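You operate a simulated robot arm through the tools that you are given. There is no shell and no other tool. Be economical: measure what you need, move in short steps, check, and stop when the job is done.

Carry out the task below with a simulated robot arm. There is one attempt and no reset: what you move stays moved.

JOB
Fetch the black sink plug and set it on top of the purple drink can. Stack the box that says "sorbet" from the top of the freezer lid on top of the box marked "peas". Pull the number one cupboard door open. Any order will do. Set down upright: black sink plug.

The check looks at the end state, three seconds after you hand in, the way a careful person would. Anything else that was tipped, shoved, dropped, spilled or broken makes it a failure. A push-on lid holds only when it is set on centred and level and pressed home; a screw cap is set on level and turned clockwise until tight.

ROBOT AND FRAMES
A 7-joint arm with a fingered hand on a trunk, on a base that drives. Base frame: it is fixed to the floor where the robot stands at the start and does not move with it; the origin is under the middle of the robot, x ahead of it, y to its left, z up. Readings come in cm, rad, newtons and seconds.
With the tool pointing down near the work surface it reaches from about 10 to 74 cm from the robot's upright axis, wherever it stands. Its first joint turns from -1.204 to 3.002 rad. Places, roughly: green freezer box, purple freezer box, yellow free [125, -500, 100]; number one cupboard door [110, -190, 40]; purple drink can [125, -200, 100]. Payload 3.4 kg.
Tool frame: the origin (TCP) lies between the finger pads and is the grasp point; the fingertips stand 3.9 cm ahead of it; z points along the fingers, y is the line along which they close. Largest opening 18 cm; the body of the gripper starts 11.1 cm behind the TCP. The gripper is a hand of 3 fingers: y runs from the thumb to the fingers, the wrist lies at [0, 0, -26.2] in the tool frame, and closing takes about 1.5 s.
Orientation is that of the tool frame in the base frame, as a unit quaternion [x, y, z, w]. With the fingers straight down and closing along the base's y, the tool's x points along the base's -x, its y along +y and its z along -z.

CONTROLS
- The arm moves only by the tool step_arm. Its argument "commands" is a list of rows, each a list of 6 numbers: the shift along the tool's x, y, z in cm, then the turn, a rotation vector about the tool's x, y, z in degrees. In form: [[x, y, z, rx, ry, rz], ...]. A call has 1 to 20 rows; each row shifts and turns the commanded pose from where the row before left it, along the tool's axes as they then stand. "claw" is the gripper command, from -1 (shut) to 1 (fully open), values between in proportion, set as the call begins (left out, the last holds). Each row takes 0.2 s and may step no farther than 5 cm and 0.15 rad from the row before; otherwise, or with a gripper value out of range, the whole call is refused. A pose out of reach is approached as far as the arm can. The call stops where the force on the tool passes 40 N (or 10 N more than at its start, if that is more) or the arm is blocked; 0.2 s more then pass. The fingers move at their own pace (about 7.2 cm/s each) and stop on an object; they squeeze with about 28 N. The grip force told is the motor's: it shows also when the fingers shut on nothing. Time passes only in rows, and 0.2 s behind the last, so rows that do not move let the fingers close. It gives the time, the measured TCP pose, the force on the tool (base axes), the opening and the grip force at its end, in the units of the frame above (readings bear some noise), with the torque about the TCP (base axes, N m) and any sound that the robot's microphone picked up.
- Cameras (640 x 400 px; columns grow to the right, rows downward): "scene" is now at [13.97, -3.44, 175.66]; the picture's right is [-0.46, -0.89, -0.00], its down [-0.81, 0.42, -0.41] and it looks along [0.37, -0.19, -0.91] (base axes); focal length 259 px, centre (320, 200). "wrist" rides on the gripper at [6.2, -3.6, -12.8] in the tool frame; the picture's right is [0.50, 0.87, 0.00], its down [-0.75, 0.43, -0.49] and it looks along [-0.43, 0.25, 0.87] (tool axes); focal length 226 px, centre (320, 200). There is no depth. A picture from a camera that has moved, and an enlarged one, comes with that camera's place and axes in the base frame and with its lens.
- snapshot(camera): a new picture of that camera. The clock stands still meanwhile.
- slide_trunk(by): slides the trunk up (or, below 0, down) by that many cm; the arm and the scene camera ride with it, the base frame stays. It gives what a move gives, with no picture.
- drive_base(legs): drives the robot by 1 to 6 legs, each [ahead, left, turn to the left] in cm, cm and rad, along the robot's own axes; the way and the turn of a leg run together, so that a leg with both is an arc; at most 150 cm and 3.142 rad a leg. The arm and the cameras ride along, it lands a little off, and it stops where it bumps. It gives what a move gives.
- set_fingers(finger1, finger2, thumb_bend): sets how far each is bent, from 0 (flat) to 1 (curled in); at 0.3 the hand is open as for a grip, at 0.7 the pads meet at the TCP. One left out holds its place. A second passes; each finger stops where it meets its share of the squeeze, and holds until it gets a number again. A gripper value or a shape takes the hand back. It gives what a move gives, with no picture; readings hold the bend of each and the force on the fingers (four entries, about 0 where the hand has none), thumb and palm.
- preshape(shape): the hand has 3 fingers and takes this shape, open, in about a second: jaw (thumb against the fingers, like two jaws); tri (thumb and two fingers); tip (a fingertip pinch); poke (one finger out to press); point (the index stretched); flat (the hand flat); cup (the hand cupped); fist (a fist). The gripper value then closes the fingers along that shape, each until it touches; the sizes above hold for jaw. It gives what a move gives, with no picture.
- pan_tilt(pan, tilt): turns the head with the scene camera to pan (to the left, within 2.496 rad either way) and tilt (down, from -0.506 to 1.204), counted from straight ahead of the robot. It gives what a move gives.
- inspect(camera, box): a new picture of the part [left, top, right, bottom] of that camera's present view, enlarged. The clock stands still meanwhile.
- finish_job(): hands the job in; it is judged then, once.

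Go step by step. Nothing tells you exact positions but the pictures and the camera data: compare them with the known pose of the tool, close in by small moves and look again before you grip or let go. The budget is 165 turns and 112 pictures, counting those below and the enlarged ones. Unless the task says otherwise, let go and move clear before handing in, and close with one line.

The tools are called after ">>>" as a command line: name --pt "numbers of a row" for each row, then --argument value for the rest, lists and objects as JSON in quotes. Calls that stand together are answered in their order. step_arm: Moves the arm, as the interface text tells. Its arguments: {"type":"object","properties":{"commands":{"type":"array"},"claw":{"type":"number"}},"required":["commands"]} The other tools are called the same way: slide_trunk (by) slides the trunk up or down; preshape (shape) gives the hand a shape; set_fingers (finger1, finger2, thumb_bend) moves the fingers one by one; drive_base (legs) drives the base; pan_tilt (pan, tilt) turns the head that bears the scene camera; snapshot (camera) takes a picture; inspect (camera, box) takes an enlarged picture of a part of a camera's view; finish_job () hands the job in.

At the start:

```text
time_s: 0.0
ee_pos: [57.35, -19.1, 87.11]
tcp_rot: [0.0, 1.0, 0.0, 0.0]
contact_force: [0.2, -1.1, 0.0]
wrist_torque: [-0.01, 0.0, -0.02]
width: 17.98
grasp_force: 0.1
shape: jaw
bend: [0.3, 0.3, 0.3]
finger forces: [0.0, 0.0, 0.1, 0.1, 0.0, 0.0]
trunk travel left (down, up): [-25.0, 29.2]
robot x, y, heading: [0.05, 0.27, -0.0]
head pan, tilt: [-0.475, 1.141]
```

scene: 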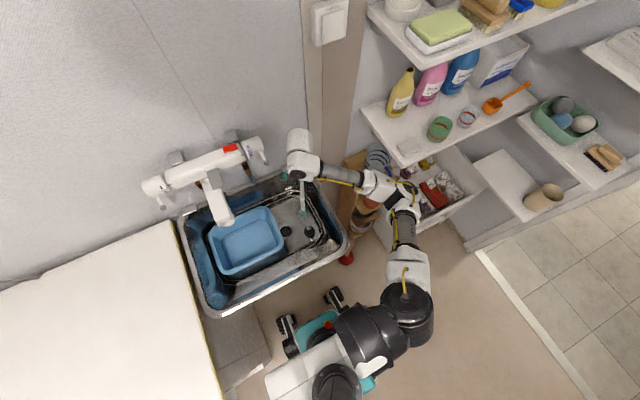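
wrist: 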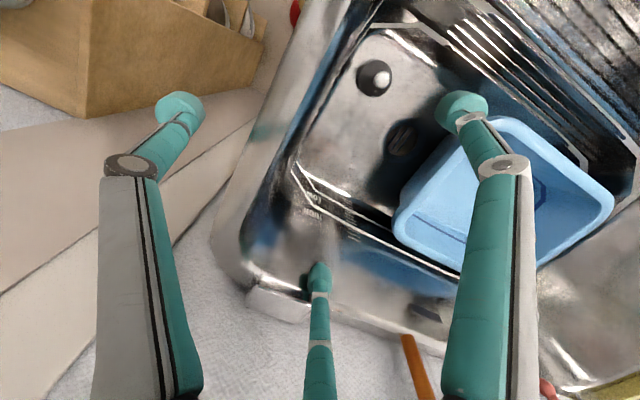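

I see a sink with a blue tub ahead of the robot and a dark round thing that may be the plug. I'll enlarge both views to identify it.

>>> inspect --camera "scene" --box '[170, 120, 370, 320]'

>>> inspect --camera "wrist" --box '[220, 0, 640, 260]'

```text
2.00 times, centred on (270, 220) of scene
camera zoom: at [13.97, -3.44, 175.66], right [-0.46, -0.89, 0.0], down [-0.81, 0.42, -0.41], along [0.37, -0.19, -0.91], focal length 518 px, centre (420, 160)
```

zoom: 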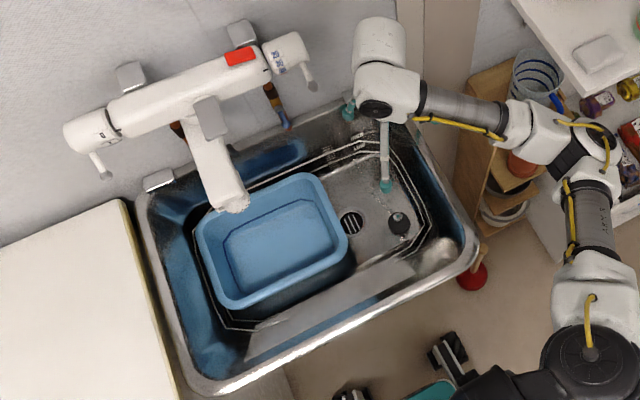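

```text
1.52 times, centred on (430, 130) of wrist
camera zoom: at [51.16, -22.64, 99.76], right [-0.5, 0.87, 0.0], down [0.75, 0.43, 0.49], along [0.43, 0.25, -0.87], focal length 344 px, centre (152, 307)
```

zoom: 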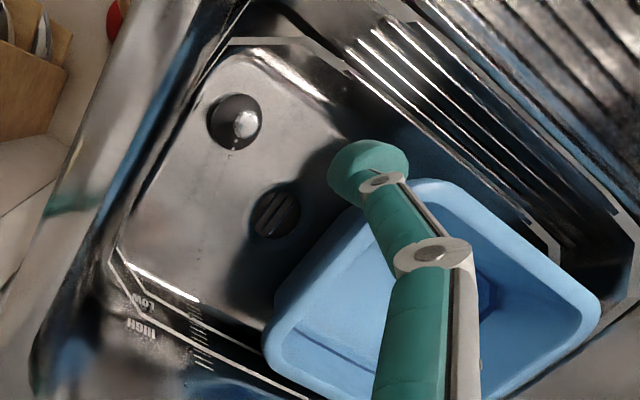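

The black plug with a light knob lies on the sink floor at about (48, -15, 63), some 5 cm wide. I'll move over it at a safe height and look again.

>>> step_arm --pt "3 1.3 0 0 0 0" --pt "3.2 1.3 0 0 0 0" --pt "3.1 1.3 0 0 0 0" --pt "0 0 0 0 0 0" --claw 0.0

>>> snapshot --camera "wrist"

>>> snapshot --camera "scene"

```text
time_s: 0.9
ee_pos: [48.12, -15.85, 87.26]
tcp_rot: [0.008, 1.0, -0.011, 0.005]
contact_force: [12.3, -37.9, -11.0]
wrist_torque: [0.51, -0.18, 1.18]
width: 11.75
grasp_force: 0.1
shape: jaw
bend: [0.71, 0.71, 0.55]
finger forces: [0.0, 0.1, 0.0, 0.0, 37.2, 0.0]
trunk travel left (down, up): [-25.0, 29.2]
robot x, y, heading: [0.26, -0.49, -0.004]
head pan, tilt: [-0.475, 1.141]
stopped in row 4: the force on the tool passed its limit (the readings are from after the stop); the commanded pose is now the measured one
```

```text
107 pictures are left
camera wrist: at [41.74, -19.09, 100.04], right [-0.49, 0.87, -0.02], down [0.76, 0.43, 0.49], along [0.44, 0.22, -0.87], focal length 226 px, centre (320, 200)
```

wrist: 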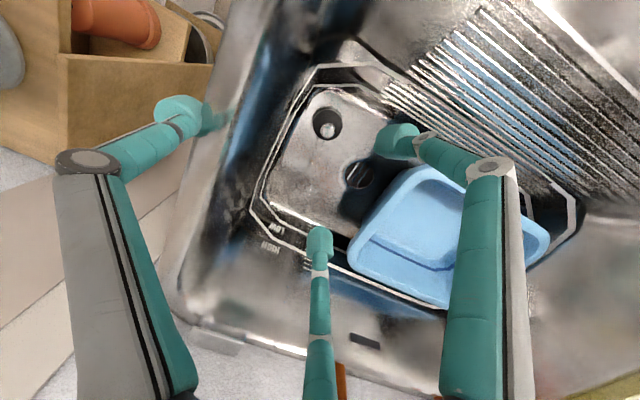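

```text
106 pictures are left
camera scene: at [14.57, -5.78, 175.52], right [-0.46, -0.89, -0.01], down [-0.81, 0.42, -0.4], along [0.36, -0.18, -0.91], focal length 259 px, centre (320, 200)
```

scene: 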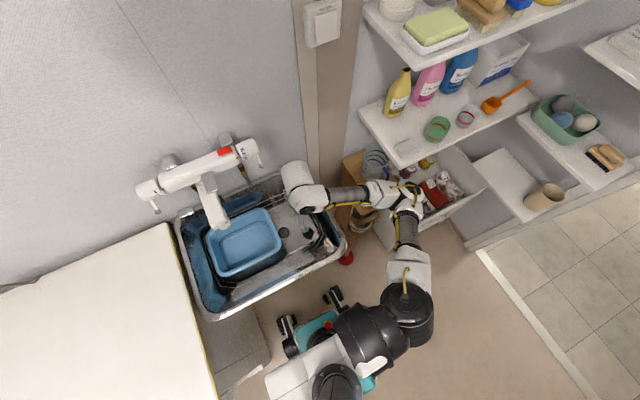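

The thumb met the outer edge of the sink's right rim, which is higher than I thought (about z 83). I'll back off, rise well clear, then look again.

>>> step_arm --pt "0 -1.5 0 0 0 0" --pt "0 -1 0 0 0 0" --pt "0 0 -4 0 0 0" --pt "0 0 -4 0 0 0" --pt "0 0 -4 0 0 0" --pt "0 0 0 0 0 0" --claw 0.0

>>> snapshot --camera "wrist"

>>> inspect --camera "scene" --box '[160, 110, 400, 310]'

```text
time_s: 2.3
ee_pos: [47.82, -17.24, 99.62]
tcp_rot: [0.005, 1.0, -0.008, 0.006]
contact_force: [-0.1, 0.5, -0.5]
wrist_torque: [0.01, -0.02, 0.02]
width: 9.06
grasp_force: 0.1
shape: jaw
bend: [0.71, 0.71, 0.72]
finger forces: [0.0, 0.0, 0.0, 0.0, 0.1, 0.1]
trunk travel left (down, up): [-25.0, 29.2]
robot x, y, heading: [-0.2, -0.68, -0.001]
head pan, tilt: [-0.475, 1.141]
```

```text
105 pictures are left
camera wrist: at [41.43, -20.65, 112.27], right [-0.49, 0.87, -0.02], down [0.75, 0.44, 0.49], along [0.44, 0.23, -0.87], focal length 226 px, centre (320, 200)
```

wrist: 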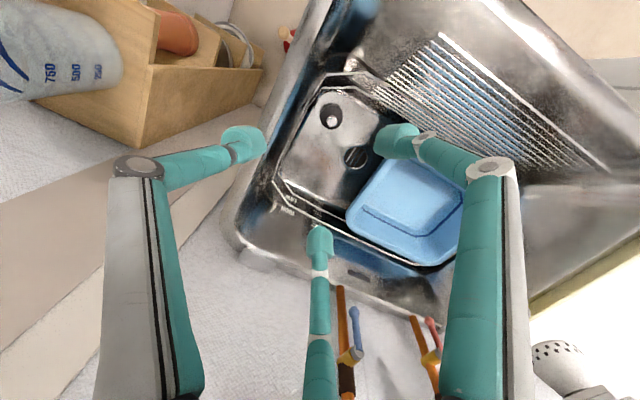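

```text
2.00 times, centred on (280, 210) of scene
camera zoom: at [14.05, -3.96, 175.64], right [-0.46, -0.89, 0.0], down [-0.81, 0.42, -0.41], along [0.37, -0.19, -0.91], focal length 518 px, centre (400, 180)
```

zoom: 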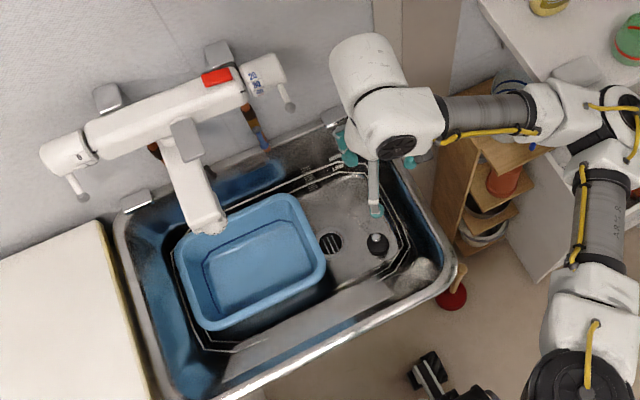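

The sink rim is at about z 85 and its outer right edge at y ≈ -23, so the plug should be approached with the fingers closing along x. I'll turn the hand 90° at height, centred on the plug.

>>> step_arm --pt "0 2 0 0 0 0" --pt "0 0 0 0 0 8.2" --pt "0 0 0 0 0 8.2" --pt "0 0 0 0 0 8.2" --pt "0 0 0 0 0 8.2" --pt "0 0 0 0 0 8.2" --pt "0 0 0 0 0 8.2" --pt "0 0 0 0 0 8.2" --pt "0 0 0 0 0 8.2" --pt "0 0 0 0 0 8.2" --pt "0 0 0 0 0 8.2" --pt "0 0 0 0 0 8.0" --pt "0 0 0 0 0 0" --pt "0 0 0 0 0 0"

>>> snapshot --camera "wrist"

>>> snapshot --camera "scene"

```text
time_s: 5.3
ee_pos: [47.84, -15.13, 99.72]
tcp_rot: [0.71, 0.704, -0.002, 0.011]
contact_force: [0.6, 0.5, 0.3]
wrist_torque: [0.02, -0.06, 0.01]
width: 9.08
grasp_force: 0.0
shape: jaw
bend: [0.71, 0.71, 0.72]
finger forces: [0.0, 0.1, 0.0, 0.1, 0.0, 0.0]
trunk travel left (down, up): [-25.0, 29.2]
robot x, y, heading: [0.32, -0.09, 0.004]
head pan, tilt: [-0.475, 1.141]
```

```text
103 pictures are left
camera wrist: at [44.06, -8.67, 112.16], right [0.87, 0.49, 0.0], down [0.42, -0.75, 0.51], along [0.25, -0.44, -0.86], focal length 226 px, centre (320, 200)
```

wrist: 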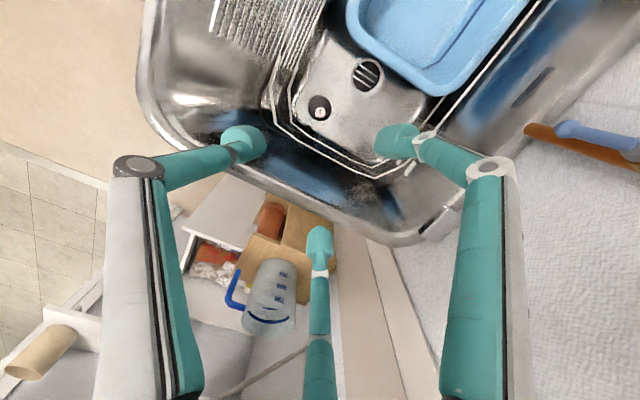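

```text
102 pictures are left
camera scene: at [13.98, -3.61, 175.66], right [-0.46, -0.89, 0.0], down [-0.81, 0.42, -0.41], along [0.37, -0.19, -0.91], focal length 259 px, centre (320, 200)
```

scene: 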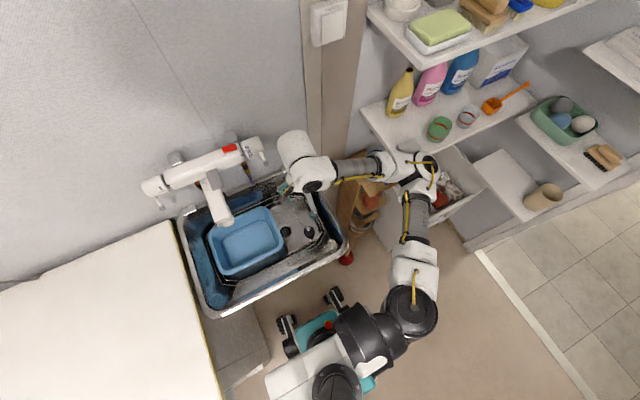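

The hand is over the plug and has room along x. I'll try the fingertip pinch shape and look at how the digits stand.

>>> preshape --shape "tip"

>>> snapshot --camera "wrist"

>>> step_arm --pt "0 0 0 0 0 0" --pt "0 0 0 0 0 0" --pt "0 0 0 0 0 0" --pt "0 0 0 0 0 0" --pt "0 0 0 0 0 0" --pt "0 0 0 0 0 0" --pt "0 0 0 0 0 0" --claw -0.6

>>> snapshot --camera "wrist"

```text
time_s: 6.2
ee_pos: [47.7, -15.07, 99.7]
tcp_rot: [0.709, 0.705, -0.002, 0.01]
contact_force: [0.3, -0.2, -0.4]
wrist_torque: [0.0, -0.04, 0.01]
width: 17.97
grasp_force: 0.0
shape: tip
bend: [0.3, 0.3, 0.3]
finger forces: [0.0, 0.1, 0.0, 0.0, 0.0, 0.1]
trunk travel left (down, up): [-25.0, 29.2]
robot x, y, heading: [-0.12, -0.03, -0.0]
head pan, tilt: [-0.475, 1.141]
```

```text
101 pictures are left
camera wrist: at [44.06, -8.67, 112.16], right [0.87, 0.49, 0.0], down [0.42, -0.75, 0.51], along [0.25, -0.44, -0.86], focal length 226 px, centre (320, 200)
```

wrist: 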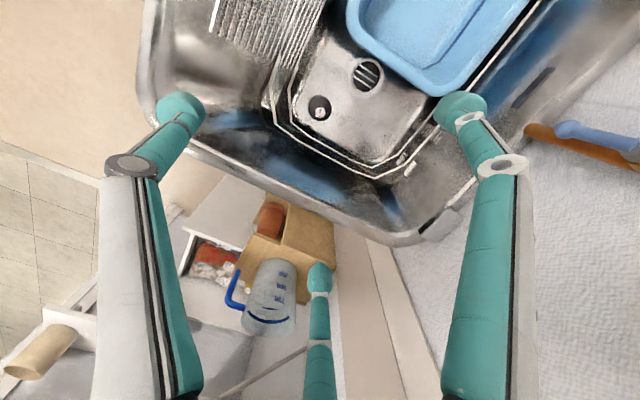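

```text
time_s: 7.8
ee_pos: [47.75, -15.21, 99.72]
tcp_rot: [0.71, 0.705, -0.002, 0.011]
contact_force: [0.7, -0.5, -0.5]
wrist_torque: [-0.01, -0.03, 0.01]
width: 3.63
grasp_force: 0.1
shape: tip
bend: [0.72, 0.72, 0.74]
finger forces: [0.0, 0.0, 0.0, 0.0, 0.0, 0.1]
trunk travel left (down, up): [-25.0, 29.2]
robot x, y, heading: [-0.16, 0.03, -0.003]
head pan, tilt: [-0.475, 1.141]
```

```text
100 pictures are left
camera wrist: at [44.06, -8.67, 112.16], right [0.87, 0.49, 0.0], down [0.42, -0.75, 0.51], along [0.25, -0.44, -0.86], focal length 226 px, centre (320, 200)
```

wrist: 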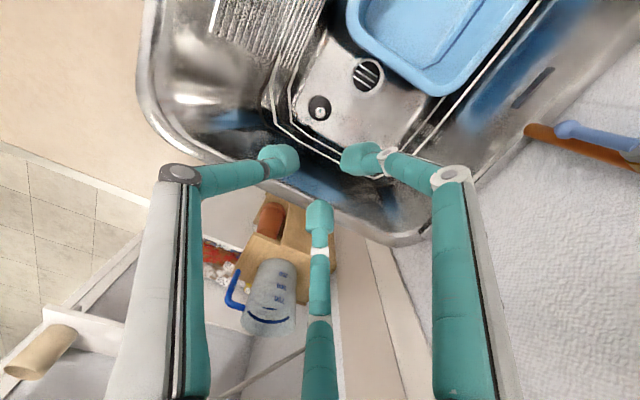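

All three digits converge on the tool axis at 120°. I'll turn the hand 30° so that a gap, not a finger, faces the near rim, then come down partway for a closer look.

>>> step_arm --pt "0 0 0 0 0 -7.5" --pt "0 0.4 0 0 0 -7.5" --pt "0 0 0 0 0 -7.5" --pt "0 0 0 0 0 -7.5" --pt "0 0 4 0 0 0" --pt "0 0 4 0 0 0" --pt "0 0 4 0 0 0" --pt "0 0 4 0 0 0" --pt "0 0 2 0 0 0" --pt "0 0 0 0 0 0"

>>> snapshot --camera "wrist"

>>> inspect --camera "scene" --box '[200, 110, 400, 260]'

```text
time_s: 10.0
ee_pos: [48.39, -15.36, 81.51]
tcp_rot: [0.503, 0.864, -0.005, 0.009]
contact_force: [0.6, 0.4, -0.4]
wrist_torque: [-0.01, 0.0, 0.0]
width: 3.62
grasp_force: 0.0
shape: tip
bend: [0.72, 0.72, 0.74]
finger forces: [0.0, 0.1, 0.0, 0.0, 0.0, 0.1]
trunk travel left (down, up): [-25.0, 29.2]
robot x, y, heading: [0.22, -0.01, -0.003]
head pan, tilt: [-0.475, 1.141]
```

```text
99 pictures are left
camera wrist: at [42.0, -11.54, 94.1], right [0.51, 0.86, -0.01], down [0.74, -0.43, 0.51], along [0.43, -0.26, -0.86], focal length 226 px, centre (320, 200)
```

wrist: 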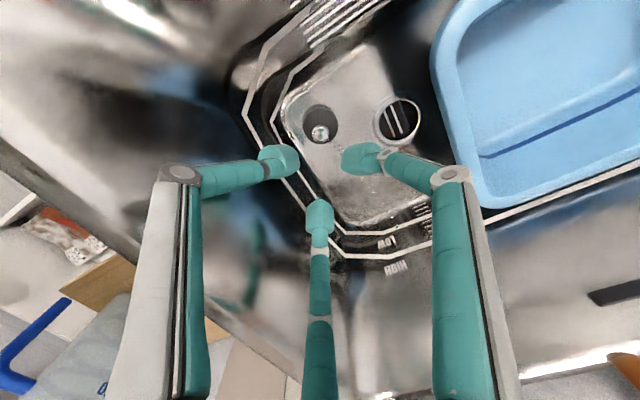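

```text
2.67 times, centred on (300, 185) of scene
camera zoom: at [13.94, -3.62, 175.67], right [-0.46, -0.89, 0.0], down [-0.81, 0.42, -0.41], along [0.37, -0.19, -0.91], focal length 691 px, centre (373, 240)
```

zoom: 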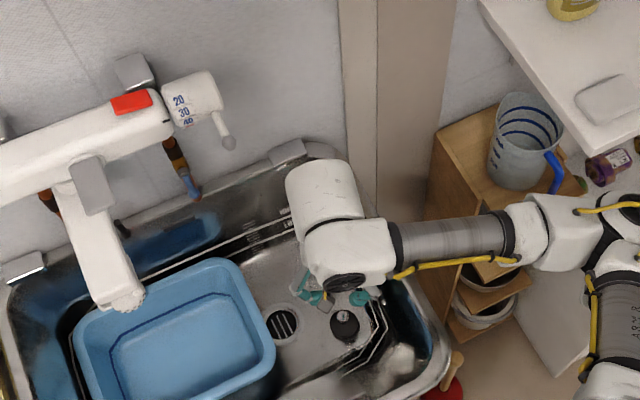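

The hand fits, and the plug is just below. I'll enlarge to see the knob's shape.

>>> inspect --camera "wrist" --box '[270, 80, 370, 170]'

>>> inspect --camera "scene" --box '[285, 205, 345, 245]'

```text
4.44 times, centred on (320, 125) of wrist
camera zoom: at [42.0, -11.54, 94.1], right [0.51, 0.86, -0.01], down [0.74, -0.43, 0.51], along [0.43, -0.26, -0.86], focal length 1005 px, centre (320, 533)
```

zoom: 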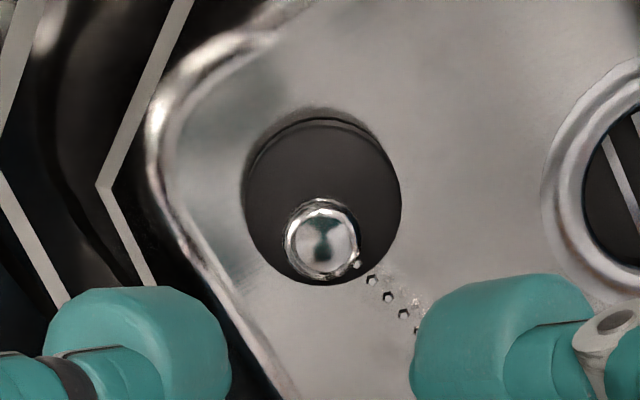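

```text
10.00 times, centred on (315, 225) of scene
camera zoom: at [13.94, -3.62, 175.67], right [-0.46, -0.89, 0.0], down [-0.81, 0.42, -0.41], along [0.37, -0.19, -0.91], focal length 2591 px, centre (370, -50)
```

zoom: 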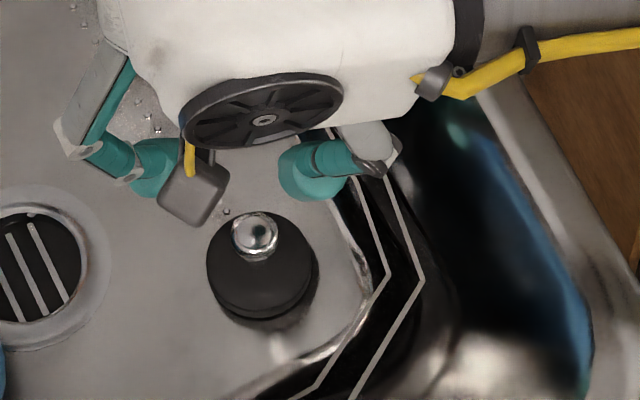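

The plug is a black puck about 5 cm wide with a shiny 2 cm knob, directly under the tool. I'll lower the fingertips around the knob and check before closing.

>>> step_arm --pt "0 0 4 0 0 0" --pt "0 0 4 0 0 0" --pt "0 0 3 0 0 0" --pt "0 0 1.5 0 0 0" --pt "0 0 1 0 0 0" --pt "0 0 0 0 0 0" --claw -0.5

>>> snapshot --camera "wrist"

>>> inspect --camera "scene" --box '[250, 130, 370, 250]'

```text
time_s: 11.4
ee_pos: [48.63, -15.65, 68.13]
tcp_rot: [0.503, 0.864, -0.005, 0.01]
contact_force: [-0.2, -0.5, -0.1]
wrist_torque: [-0.03, 0.02, 0.01]
width: 4.48
grasp_force: 0.1
shape: tip
bend: [0.72, 0.72, 0.74]
finger forces: [0.0, 0.0, 0.0, 0.1, 0.0, 0.0]
trunk travel left (down, up): [-25.0, 29.2]
robot x, y, heading: [0.17, -0.07, 0.004]
head pan, tilt: [-0.475, 1.141]
```

```text
95 pictures are left
camera wrist: at [42.16, -11.74, 80.64], right [0.51, 0.86, -0.01], down [0.74, -0.43, 0.51], along [0.43, -0.26, -0.86], focal length 226 px, centre (320, 200)
```

wrist: 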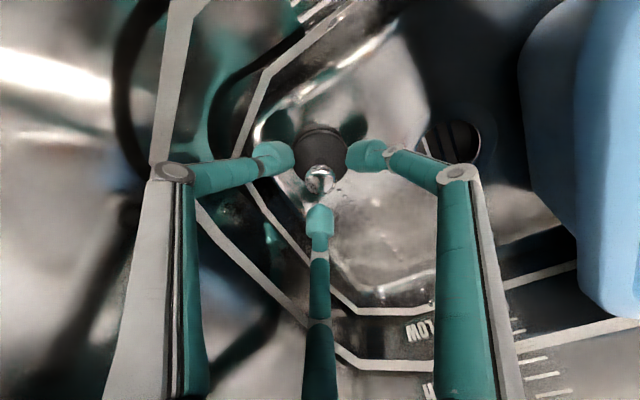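

```text
3.33 times, centred on (310, 190) of scene
camera zoom: at [13.91, -3.6, 175.67], right [-0.46, -0.89, 0.0], down [-0.81, 0.42, -0.41], along [0.37, -0.19, -0.91], focal length 864 px, centre (353, 233)
```

zoom: 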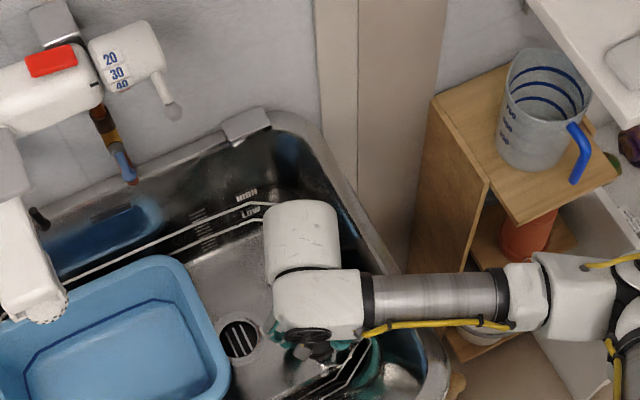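

The knob is centred between the fingertips. I'll lower slightly and close.

>>> step_arm --pt "0 0 0.4 0 0 0" --pt "0 0 0 0 0 0" --pt "0 0 0 0 0 0" --pt "0 0 0 0 0 0" --pt "0 0 0 0 0 0" --pt "0 0 0 0 0 0" --pt "0 0 0 0 0 0" --pt "0 0 0 0 0 0" --claw -1

>>> snapshot --camera "wrist"

```text
time_s: 13.2
ee_pos: [48.54, -15.7, 67.79]
tcp_rot: [0.503, 0.864, -0.005, 0.009]
contact_force: [-0.2, -0.3, -0.8]
wrist_torque: [-0.02, 0.01, -0.02]
width: 0.0
grasp_force: 27.9
shape: tip
bend: [0.74, 0.74, 0.74]
finger forces: [0.0, 0.0, 0.0, 0.1, 0.1, 0.0]
trunk travel left (down, up): [-25.0, 29.2]
robot x, y, heading: [-0.19, 0.01, 0.005]
head pan, tilt: [-0.475, 1.141]
```

```text
93 pictures are left
camera wrist: at [42.18, -11.77, 80.25], right [0.51, 0.86, -0.01], down [0.75, -0.43, 0.51], along [0.43, -0.26, -0.86], focal length 226 px, centre (320, 200)
```

wrist: 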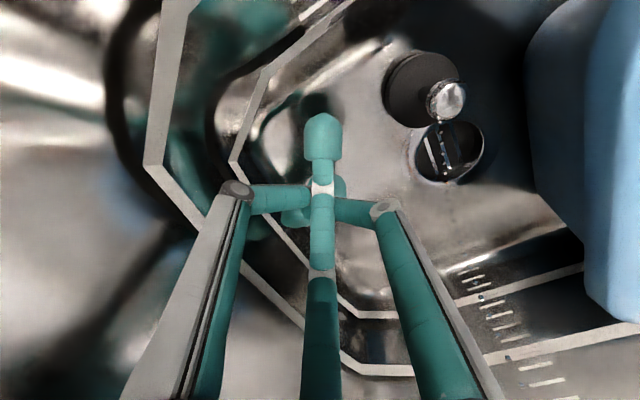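

The fingers overshot and pushed the plug sideways towards the drain; it's still upright. I'll rise a little and study how the fingers look at about 2 cm opening before trying again.

>>> step_arm --pt "0 0 -4 0 0 0" --pt "0 0 -4 0 0 0" --pt "0 0 -2 0 0 0" --pt "0 0 0 0 0 0" --pt "0 0 0 0 0 0" --pt "0 0 0 0 0 0" --claw -0.75

>>> snapshot --camera "wrist"

>>> preshape --shape "tri"

>>> step_arm --pt "0 0 0 0 0 0" --pt "0 0 0 0 0 0" --pt "0 0 0 0 0 0" --pt "0 0 0 0 0 0" --pt "0 0 0 0 0 0" --pt "0 0 0 0 0 0" --claw -0.75

>>> snapshot --camera "wrist"

```text
time_s: 14.6
ee_pos: [48.41, -15.45, 77.7]
tcp_rot: [0.503, 0.864, -0.004, 0.009]
contact_force: [0.5, 0.8, -0.6]
wrist_torque: [0.02, 0.01, 0.01]
width: 2.24
grasp_force: 0.0
shape: tip
bend: [0.71, 0.71, 0.73]
finger forces: [0.0, 0.0, 0.0, 0.0, 0.0, 0.1]
trunk travel left (down, up): [-25.0, 29.2]
robot x, y, heading: [0.24, -0.26, 0.003]
head pan, tilt: [-0.475, 1.141]
```

```text
92 pictures are left
camera wrist: at [42.02, -11.61, 90.27], right [0.51, 0.86, -0.01], down [0.75, -0.43, 0.51], along [0.43, -0.26, -0.86], focal length 226 px, centre (320, 200)
```

wrist: 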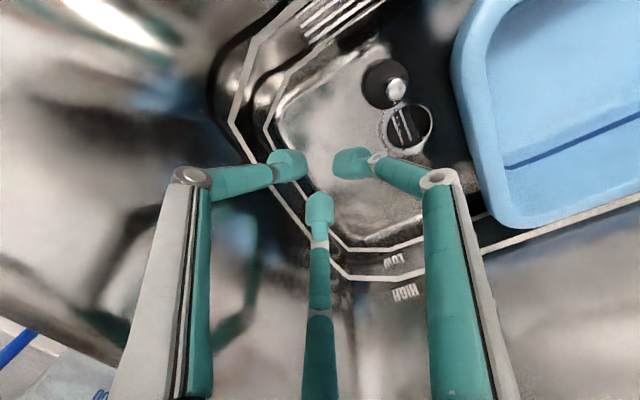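

```text
time_s: 15.5
ee_pos: [48.45, -15.46, 77.73]
tcp_rot: [0.503, 0.864, -0.005, 0.01]
contact_force: [0.5, 0.9, -0.2]
wrist_torque: [-0.01, -0.02, -0.01]
width: 17.99
grasp_force: 0.1
shape: tri
bend: [0.3, 0.3, 0.3]
finger forces: [0.0, 0.0, 0.0, 0.1, 0.0, 0.0]
trunk travel left (down, up): [-25.0, 29.2]
robot x, y, heading: [0.13, -0.04, 0.003]
head pan, tilt: [-0.475, 1.141]
```

```text
time_s: 16.9
ee_pos: [48.37, -15.39, 77.65]
tcp_rot: [0.503, 0.864, -0.004, 0.01]
contact_force: [-0.1, -0.1, 0.4]
wrist_torque: [-0.01, -0.02, 0.0]
width: 2.29
grasp_force: 0.1
shape: tri
bend: [0.71, 0.71, 0.73]
finger forces: [0.0, 0.0, 0.0, 0.0, 0.1, 0.0]
trunk travel left (down, up): [-25.0, 29.2]
robot x, y, heading: [-0.21, -0.11, 0.001]
head pan, tilt: [-0.475, 1.141]
```

```text
91 pictures are left
camera wrist: at [42.02, -11.61, 90.26], right [0.51, 0.86, -0.01], down [0.75, -0.43, 0.51], along [0.43, -0.26, -0.86], focal length 226 px, centre (320, 200)
```

wrist: 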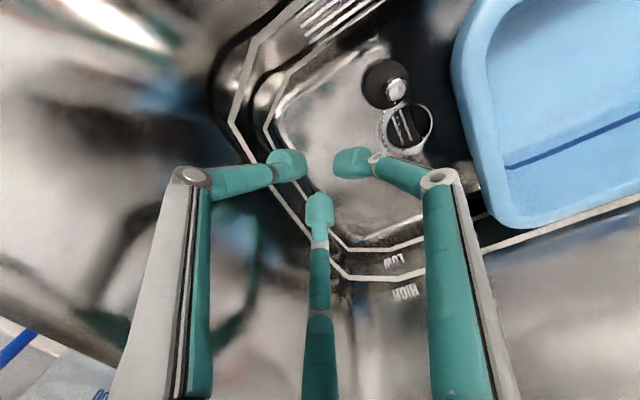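

The knob actually stands about 4 cm above the puck on a stem (z ≈ 66.5), and the plug is now near (47, -6.4), by the tub. I'll turn the hand so a gap faces the tub, centre over the knob and look again.

>>> inspect --camera "wrist" --box '[340, 40, 460, 140]'

>>> step_arm --pt "0 0 -1 0 0 7.5" --pt "0 0 0 0 0 7.5" --pt "0 0 0 0 0 7.5" --pt "0 0 0 0 0 7.5" --pt "4.5 -0.65 0 0 0 0" --pt "4.5 -0.65 0 0 0 0" --pt "0 0 0 0 0 7.5" --pt "0 0 0 0 0 7.5" --pt "0 0 0 0 0 7.5" --pt "0 0 0 0 0 7.5" --pt "0 0 0 0 0 0" --claw -0.5

>>> snapshot --camera "wrist"

>>> inspect --camera "scene" --box '[250, 190, 350, 260]'

```text
4.00 times, centred on (400, 90) of wrist
camera zoom: at [42.02, -11.61, 90.26], right [0.51, 0.86, -0.01], down [0.75, -0.43, 0.51], along [0.43, -0.26, -0.86], focal length 904 px, centre (0, 640)
```

zoom: 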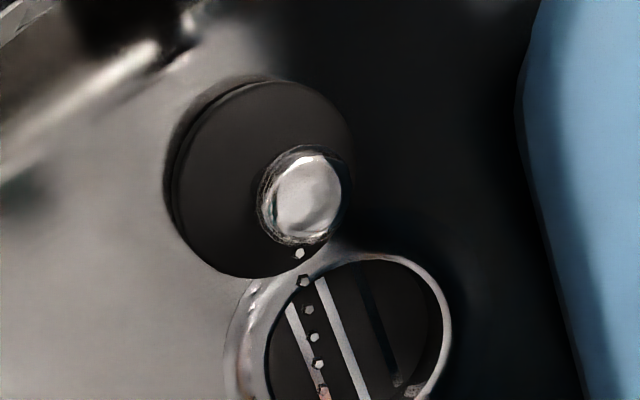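

```text
time_s: 19.3
ee_pos: [47.24, -6.47, 78.5]
tcp_rot: [0.868, 0.496, 0.001, 0.011]
contact_force: [0.4, -0.6, -0.4]
wrist_torque: [0.0, 0.02, 0.02]
width: 4.46
grasp_force: 0.1
shape: tri
bend: [0.72, 0.72, 0.74]
finger forces: [0.0, 0.1, 0.0, 0.0, 0.0, 0.0]
trunk travel left (down, up): [-25.0, 29.2]
robot x, y, heading: [-0.04, -0.16, 0.006]
head pan, tilt: [-0.475, 1.141]
```

```text
89 pictures are left
camera wrist: at [47.07, 1.05, 91.13], right [1.0, -0.01, 0.01], down [-0.01, -0.86, 0.51], along [0.01, -0.51, -0.86], focal length 226 px, centre (320, 200)
```

wrist: 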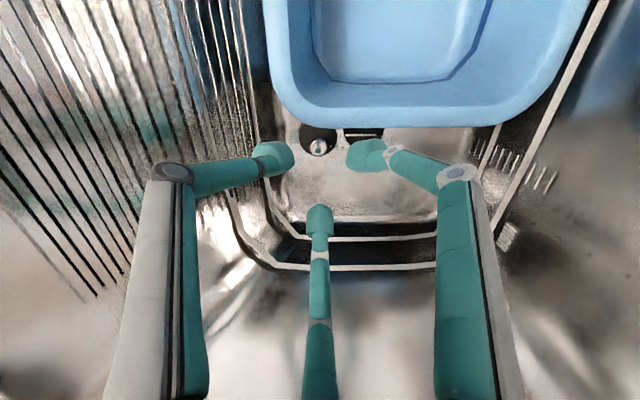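

```text
5.71 times, centred on (300, 225) of scene
camera zoom: at [13.96, -3.41, 175.67], right [-0.46, -0.89, 0.0], down [-0.81, 0.42, -0.41], along [0.37, -0.19, -0.91], focal length 1481 px, centre (434, 57)
```

zoom: 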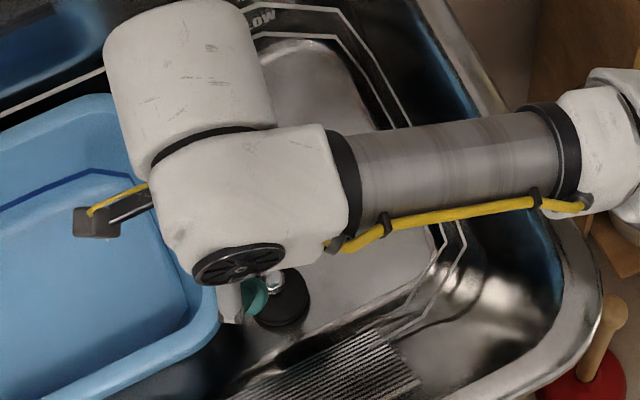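

The knob lies at about (47.3, -6.7); I'm centred within 0.3 cm. I'll lower so that the tips straddle the knob and check.

>>> step_arm --pt "-0.26 0.15 3 0 0 0" --pt "0 0 3 0 0 0" --pt "0 0 2 0 0 0" --pt "0 0 1.5 0 0 0" --pt "0 0 0 0 0 0" --claw -0.5

>>> snapshot --camera "wrist"

>>> inspect --camera "scene" --box '[270, 200, 330, 250]'

```text
time_s: 20.7
ee_pos: [50.39, -7.8, 73.14]
tcp_rot: [0.874, 0.483, 0.04, 0.03]
contact_force: [-0.5, 0.1, 0.9]
wrist_torque: [-0.02, 0.03, 0.0]
width: 4.49
grasp_force: 0.1
shape: tri
bend: [0.72, 0.72, 0.74]
finger forces: [0.0, 0.0, 0.1, 0.0, 0.2, 0.0]
trunk travel left (down, up): [-25.0, 29.2]
robot x, y, heading: [0.2, -0.16, -0.005]
head pan, tilt: [-0.475, 1.141]
stopped in row 5: the arm was blocked; the commanded pose is now the measured one
```

```text
87 pictures are left
camera wrist: at [49.46, -0.48, 85.67], right [0.99, -0.04, 0.1], down [-0.08, -0.86, 0.5], along [0.07, -0.51, -0.86], focal length 226 px, centre (320, 200)
```

wrist: 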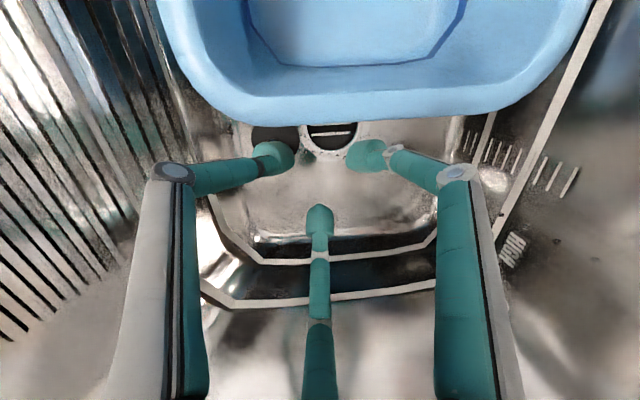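

```text
8.00 times, centred on (300, 225) of scene
camera zoom: at [11.98, -4.29, 175.78], right [-0.46, -0.89, -0.01], down [-0.8, 0.42, -0.42], along [0.38, -0.19, -0.91], focal length 2073 px, centre (480, 0)
```

zoom: 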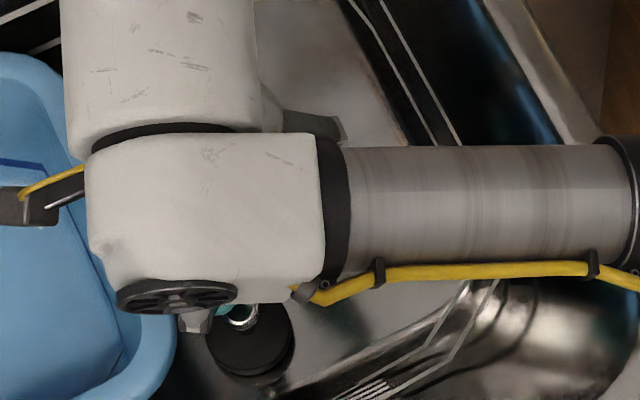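

The arm ran into a limit at that wrist yaw (no contact force). I'll rise, level the tool and turn back to the starting yaw, which leaves the same finger gap towards the tub.

>>> step_arm --pt "0 0 -3 0 0 0" --pt "0 0 -3 5.24 -2.35 0" --pt "0 0 -1 0 0 -7.6" --pt "0 0 0 0 0 -7.6" --pt "0 0 0 0 0 -7.6" --pt "0 0 0 0 0 -7.6" --pt "0 0 0 0 0 -7.6" --pt "0 0 0 0 0 -7.6" --pt "0 0 0 0 0 -7.6" --pt "0 0 0 0 0 -7.6" --pt "0 0 0 0 0 -7.6" --pt "0 0 0 0 0 -7.6" --pt "0 0 0 0 0 -7.6" --pt "0 0 0 0 0 -7.6" --pt "0 0 0 0 0 -7.6" --pt "0 0 0 0 0 -7.6" --pt "0 0 0 0 0 -7.6" --pt "0 0 0 0 0 -7.6" --pt "0 0 0 0 0 0"

>>> snapshot --camera "wrist"

```text
time_s: 24.7
ee_pos: [50.03, -7.28, 79.02]
tcp_rot: [0.001, 1.0, -0.002, -0.011]
contact_force: [0.0, 0.0, 0.3]
wrist_torque: [-0.01, -0.02, 0.03]
width: 4.48
grasp_force: 0.1
shape: tri
bend: [0.72, 0.72, 0.74]
finger forces: [0.0, 0.0, 0.0, 0.0, 0.0, 0.0]
trunk travel left (down, up): [-25.0, 29.2]
robot x, y, heading: [0.13, 0.02, -0.001]
head pan, tilt: [-0.475, 1.141]
```

```text
85 pictures are left
camera wrist: at [44.01, -10.81, 91.82], right [-0.5, 0.87, 0.01], down [0.77, 0.44, 0.47], along [0.41, 0.24, -0.88], focal length 226 px, centre (320, 200)
```

wrist: 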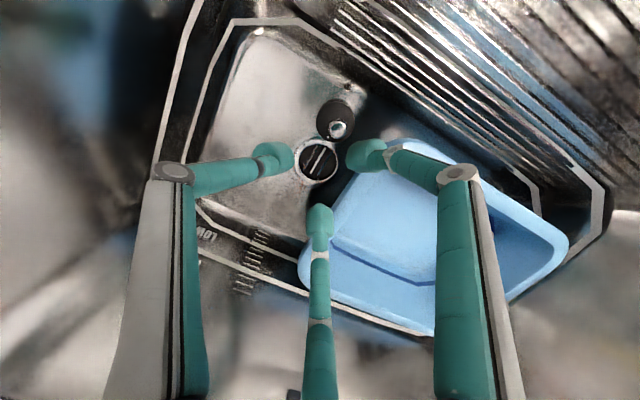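

The knob is confirmed at (47.25, -6.65). I'll centre and lower in small rows.

>>> step_arm --pt "1.4 0.32 0 0 0 0" --pt "1.38 0.31 1 0 0 0" --pt "0 0 3 0 0 0" --pt "0 0 2.5 0 0 0" --pt "0 0 2 0 0 0" --pt "0 0 1 0 0 0" --pt "0 0 0 0 0 0"

>>> snapshot --camera "wrist"

>>> inspect --camera "scene" --box '[260, 190, 340, 250]'

```text
time_s: 26.3
ee_pos: [46.87, -6.69, 69.53]
tcp_rot: [0.001, 1.0, -0.002, -0.013]
contact_force: [-0.2, -3.3, 1.4]
wrist_torque: [0.08, -0.09, -0.15]
width: 4.43
grasp_force: 0.1
shape: tri
bend: [0.72, 0.72, 0.74]
finger forces: [0.1, 2.7, 0.0, 0.0, 0.0, 0.0]
trunk travel left (down, up): [-25.0, 29.2]
robot x, y, heading: [0.05, -0.12, -0.002]
head pan, tilt: [-0.475, 1.141]
```

```text
84 pictures are left
camera wrist: at [40.99, -10.21, 82.33], right [-0.5, 0.87, 0.01], down [0.77, 0.43, 0.47], along [0.41, 0.24, -0.88], focal length 226 px, centre (320, 200)
```

wrist: 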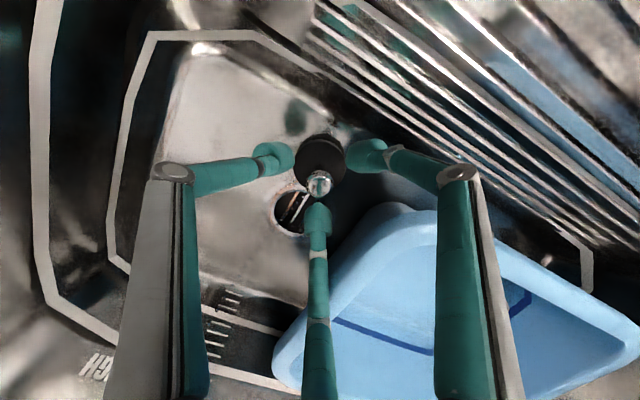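

```text
6.67 times, centred on (300, 220) of scene
camera zoom: at [14.02, -3.66, 175.67], right [-0.46, -0.89, 0.0], down [-0.81, 0.42, -0.41], along [0.37, -0.19, -0.91], focal length 1728 px, centre (453, 67)
```

zoom: 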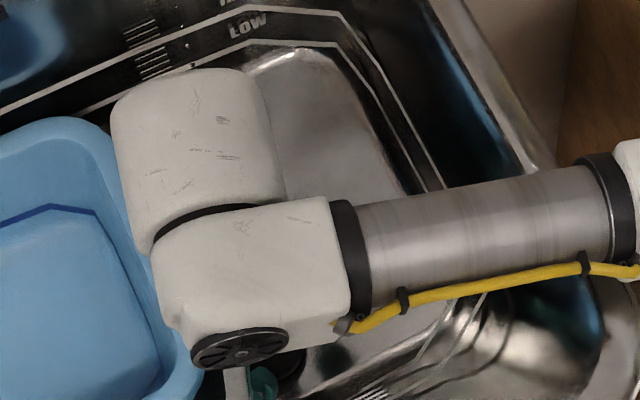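

The knob is centred, and one finger lightly touches the tub's side. I'll ease 0.3 cm away, lower 0.6 cm and close gradually.

>>> step_arm --pt "-0.1 -0.3 0.3 0 0 0" --pt "0 0 0.3 0 0 0" --pt "0 0 0 0 0 0" --pt "0 0 0 0 0 0" --claw -0.7

>>> snapshot --camera "wrist"

```text
time_s: 27.3
ee_pos: [47.03, -6.94, 68.88]
tcp_rot: [0.002, 1.0, -0.002, -0.012]
contact_force: [0.3, -0.5, -0.1]
wrist_torque: [0.0, -0.03, 0.04]
width: 2.73
grasp_force: 0.0
shape: tri
bend: [0.72, 0.72, 0.73]
finger forces: [0.0, 0.1, 0.1, 0.0, 0.1, 0.0]
trunk travel left (down, up): [-25.0, 29.2]
robot x, y, heading: [0.49, -0.22, -0.001]
head pan, tilt: [-0.475, 1.141]
```

```text
82 pictures are left
camera wrist: at [41.03, -10.46, 81.75], right [-0.5, 0.87, 0.01], down [0.77, 0.43, 0.47], along [0.41, 0.24, -0.88], focal length 226 px, centre (320, 200)
```

wrist: 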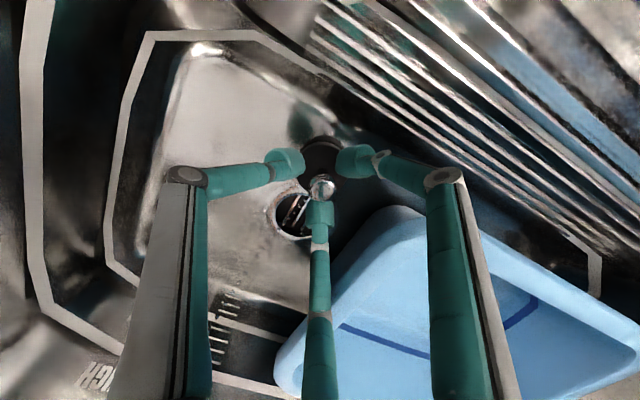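

I'll enlarge to see how the fingertips stand relative to the knob.

>>> inspect --camera "wrist" --box '[260, 125, 380, 235]'

```text
3.64 times, centred on (320, 180) of wrist
camera zoom: at [41.03, -10.46, 81.75], right [-0.5, 0.87, 0.01], down [0.77, 0.43, 0.47], along [0.41, 0.24, -0.88], focal length 822 px, centre (320, 273)
```

zoom: 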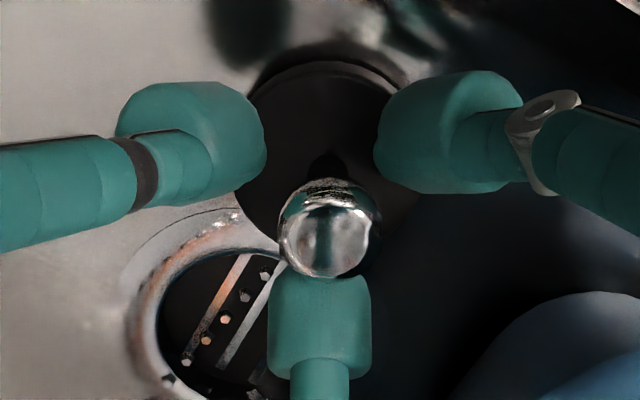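

The ball centre is about z 67, some 2 cm above the tips. I'll rise 1.2 cm so the pads meet its equator, then close.

>>> step_arm --pt "0 0 -0.6 0 0 0" --pt "0 0 -0.6 0 0 0" --pt "0 0 0 0 0 0" --claw -0.7

>>> step_arm --pt "0 0 0 0 0 0" --pt "0 0 0 0 0 0" --pt "0 0 0 0 0 0" --pt "0 0 0 0 0 0" --claw -0.85

>>> inspect --camera "wrist" --box '[260, 125, 380, 235]'

```text
time_s: 28.1
ee_pos: [47.14, -6.98, 70.15]
tcp_rot: [0.001, 1.0, -0.002, -0.012]
contact_force: [-0.2, -0.6, 0.4]
wrist_torque: [0.0, -0.02, -0.02]
width: 2.72
grasp_force: 0.0
shape: tri
bend: [0.72, 0.72, 0.73]
finger forces: [0.0, 0.0, 0.1, 0.0, 0.1, 0.1]
trunk travel left (down, up): [-25.0, 29.2]
robot x, y, heading: [0.08, -0.62, -0.0]
head pan, tilt: [-0.475, 1.141]
```

```text
time_s: 29.1
ee_pos: [46.95, -6.9, 70.18]
tcp_rot: [0.002, 1.0, -0.002, -0.011]
contact_force: [-0.9, -1.1, 3.2]
wrist_torque: [0.0, -0.04, 0.0]
width: 1.19
grasp_force: 28.3
shape: tri
bend: [0.71, 0.71, 0.72]
finger forces: [23.2, 24.7, 0.0, 0.1, 24.4, 0.0]
trunk travel left (down, up): [-25.0, 29.2]
robot x, y, heading: [-0.0, -0.39, -0.0]
head pan, tilt: [-0.475, 1.141]
```

```text
3.64 times, centred on (320, 180) of wrist
camera zoom: at [41.08, -10.51, 82.99], right [-0.5, 0.87, 0.01], down [0.77, 0.43, 0.47], along [0.41, 0.24, -0.88], focal length 822 px, centre (320, 273)
```

zoom: 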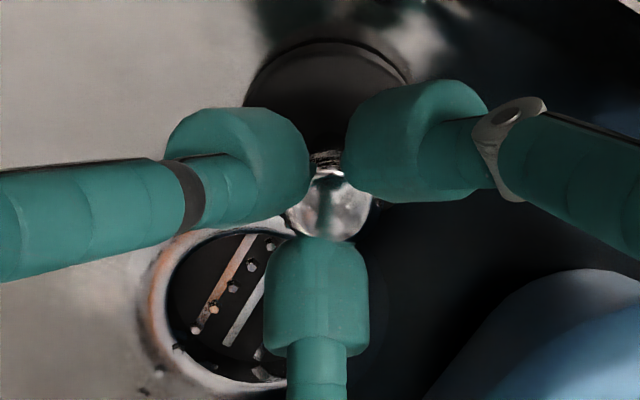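

All three fingers hold the knob at about 24 N each. I'll lift straight up and check.

>>> step_arm --pt "0 0 -2 0 0 0" --pt "0 0 -3 0 0 0" --pt "0 0 -4 0 0 0" --pt "0 0 -4 0 0 0" --pt "0 0 -4 0 0 0" --pt "0 0 -4 0 0 0" --pt "0 0 -4 0 0 0" --pt "0 0 -4 0 0 0" --pt "0 0 0 0 0 0" --claw -0.9

>>> snapshot --camera "wrist"

>>> snapshot --camera "scene"

```text
time_s: 31.1
ee_pos: [47.69, -6.89, 99.09]
tcp_rot: [0.002, 1.0, -0.001, -0.013]
contact_force: [-0.1, -0.3, -0.6]
wrist_torque: [0.01, -0.02, 0.0]
width: 1.01
grasp_force: 28.0
shape: tri
bend: [0.71, 0.71, 0.72]
finger forces: [23.6, 22.2, 0.0, 0.1, 22.9, 0.0]
trunk travel left (down, up): [-25.0, 29.2]
robot x, y, heading: [0.18, -0.37, -0.002]
head pan, tilt: [-0.475, 1.141]
```

```text
79 pictures are left
camera wrist: at [41.78, -10.47, 111.93], right [-0.5, 0.87, 0.01], down [0.77, 0.43, 0.47], along [0.4, 0.24, -0.88], focal length 226 px, centre (320, 200)
```

wrist: 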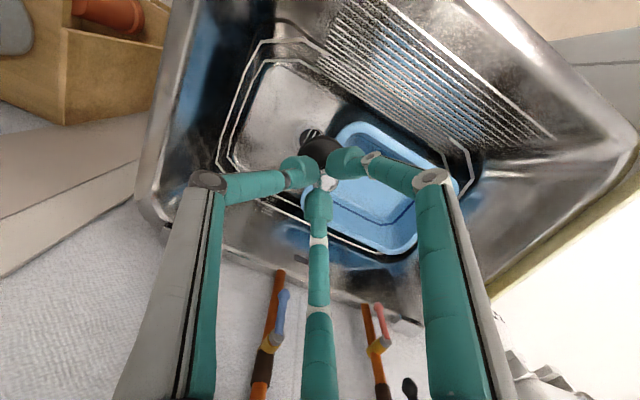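

```text
78 pictures are left
camera scene: at [14.19, -3.57, 175.65], right [-0.46, -0.89, 0.0], down [-0.81, 0.42, -0.41], along [0.37, -0.19, -0.91], focal length 259 px, centre (320, 200)
```

scene: 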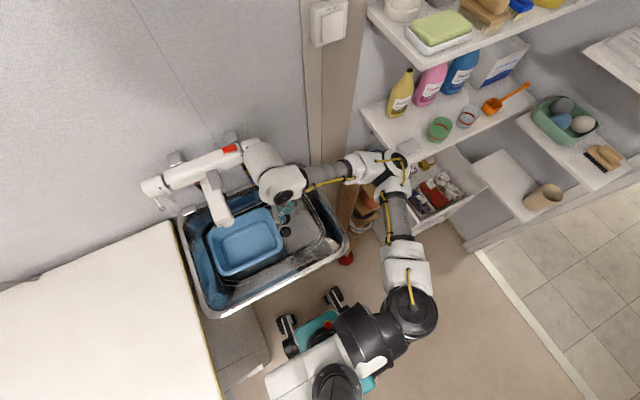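

The plug is held and clear. Now I'll look towards the can and the cupboard to plan the drive.

>>> pan_tilt --pan -1.06 --tilt 0.4

>>> snapshot --camera "scene"

>>> pan_tilt --pan -1.3 --tilt 0.8

>>> snapshot --camera "scene"

```text
time_s: 32.2
ee_pos: [47.75, -6.92, 99.06]
tcp_rot: [0.002, 1.0, -0.002, -0.012]
contact_force: [-0.4, 0.4, -0.3]
wrist_torque: [0.02, -0.01, -0.04]
width: 0.99
grasp_force: 27.8
shape: tri
bend: [0.71, 0.71, 0.72]
finger forces: [23.7, 22.0, 0.1, 0.0, 22.8, 0.0]
trunk travel left (down, up): [-25.0, 29.2]
robot x, y, heading: [0.31, -0.32, 0.0]
head pan, tilt: [-1.059, 0.4]
```

```text
77 pictures are left
camera scene: at [13.31, -8.92, 181.58], right [-0.87, -0.49, 0.0], down [-0.19, 0.34, -0.92], along [0.45, -0.8, -0.39], focal length 259 px, centre (320, 200)
```

scene: 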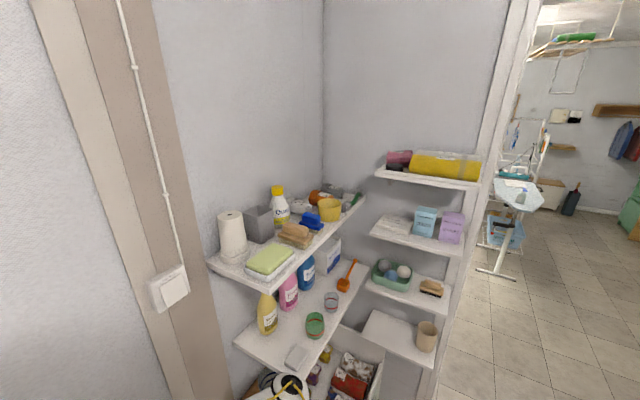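

```text
time_s: 33.1
ee_pos: [47.8, -6.83, 99.15]
tcp_rot: [0.002, 1.0, -0.002, -0.012]
contact_force: [-0.1, 0.3, -0.2]
wrist_torque: [-0.02, 0.01, 0.0]
width: 1.02
grasp_force: 28.4
shape: tri
bend: [0.71, 0.71, 0.72]
finger forces: [23.6, 22.2, 0.1, 0.1, 22.8, 0.0]
trunk travel left (down, up): [-25.0, 29.2]
robot x, y, heading: [-0.03, -0.36, 0.003]
head pan, tilt: [-1.3, 0.799]
```

```text
76 pictures are left
camera scene: at [10.92, -8.6, 178.09], right [-0.96, -0.27, 0.0], down [-0.19, 0.69, -0.69], along [0.18, -0.67, -0.72], focal length 259 px, centre (320, 200)
```

scene: 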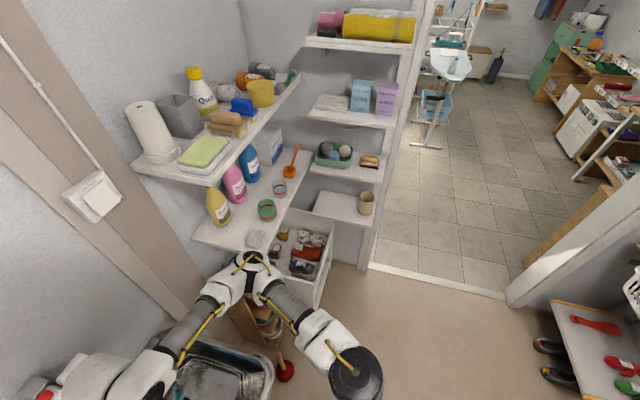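

There is a doorway in the wall at y ≈ -117, from x ≈ 0 to -94, which I must pass to reach the can. I'll check what lies behind and to the right first.

>>> pan_tilt --pan -2.2 --tilt 0.8

>>> snapshot --camera "scene"

>>> pan_tilt --pan 2.4 --tilt 0.8

>>> snapshot --camera "scene"

```text
time_s: 34.3
ee_pos: [47.64, -6.89, 99.18]
tcp_rot: [0.002, 1.0, -0.002, -0.012]
contact_force: [-0.3, 0.4, -0.3]
wrist_torque: [0.01, -0.03, -0.04]
width: 0.99
grasp_force: 28.1
shape: tri
bend: [0.71, 0.71, 0.72]
finger forces: [23.7, 22.2, 0.0, 0.0, 22.8, 0.0]
trunk travel left (down, up): [-25.0, 29.2]
robot x, y, heading: [0.29, -0.3, 0.001]
head pan, tilt: [-2.201, 0.799]
```

```text
75 pictures are left
camera scene: at [4.02, -7.34, 178.11], right [-0.81, 0.59, 0.01], down [0.42, 0.58, -0.7], along [-0.41, -0.56, -0.72], focal length 259 px, centre (320, 200)
```

scene: 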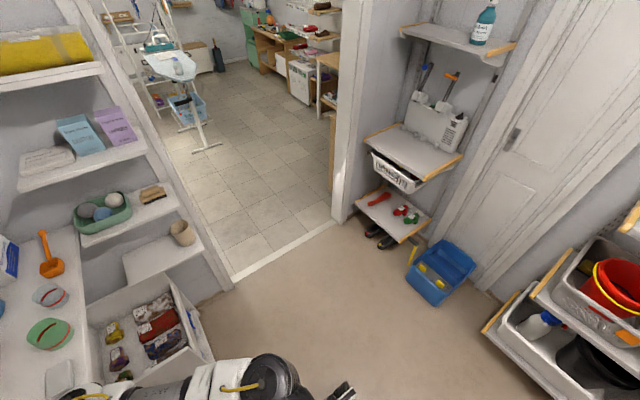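

```text
time_s: 38.0
ee_pos: [47.67, -6.83, 99.0]
tcp_rot: [0.002, 1.0, -0.001, -0.013]
contact_force: [0.1, -0.5, -0.4]
wrist_torque: [-0.02, 0.01, 0.0]
width: 0.99
grasp_force: 28.4
shape: tri
bend: [0.71, 0.71, 0.72]
finger forces: [23.6, 22.2, 0.1, 0.1, 22.8, 0.0]
trunk travel left (down, up): [-25.0, 29.2]
robot x, y, heading: [0.04, -0.46, -0.001]
head pan, tilt: [2.4, 0.799]
```

```text
74 pictures are left
camera scene: at [2.83, 4.63, 178.16], right [0.68, 0.74, 0.0], down [0.53, -0.48, -0.7], along [-0.52, 0.47, -0.71], focal length 259 px, centre (320, 200)
```

scene: 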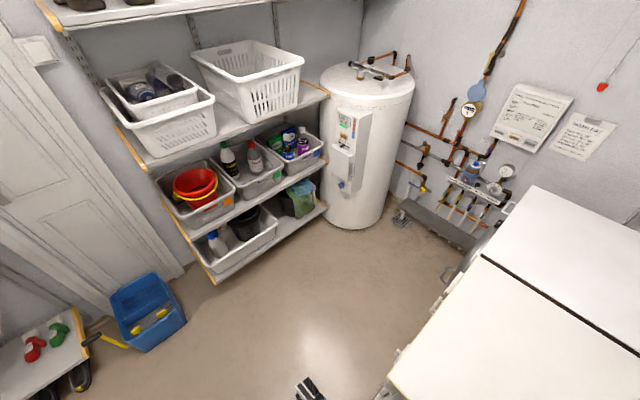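

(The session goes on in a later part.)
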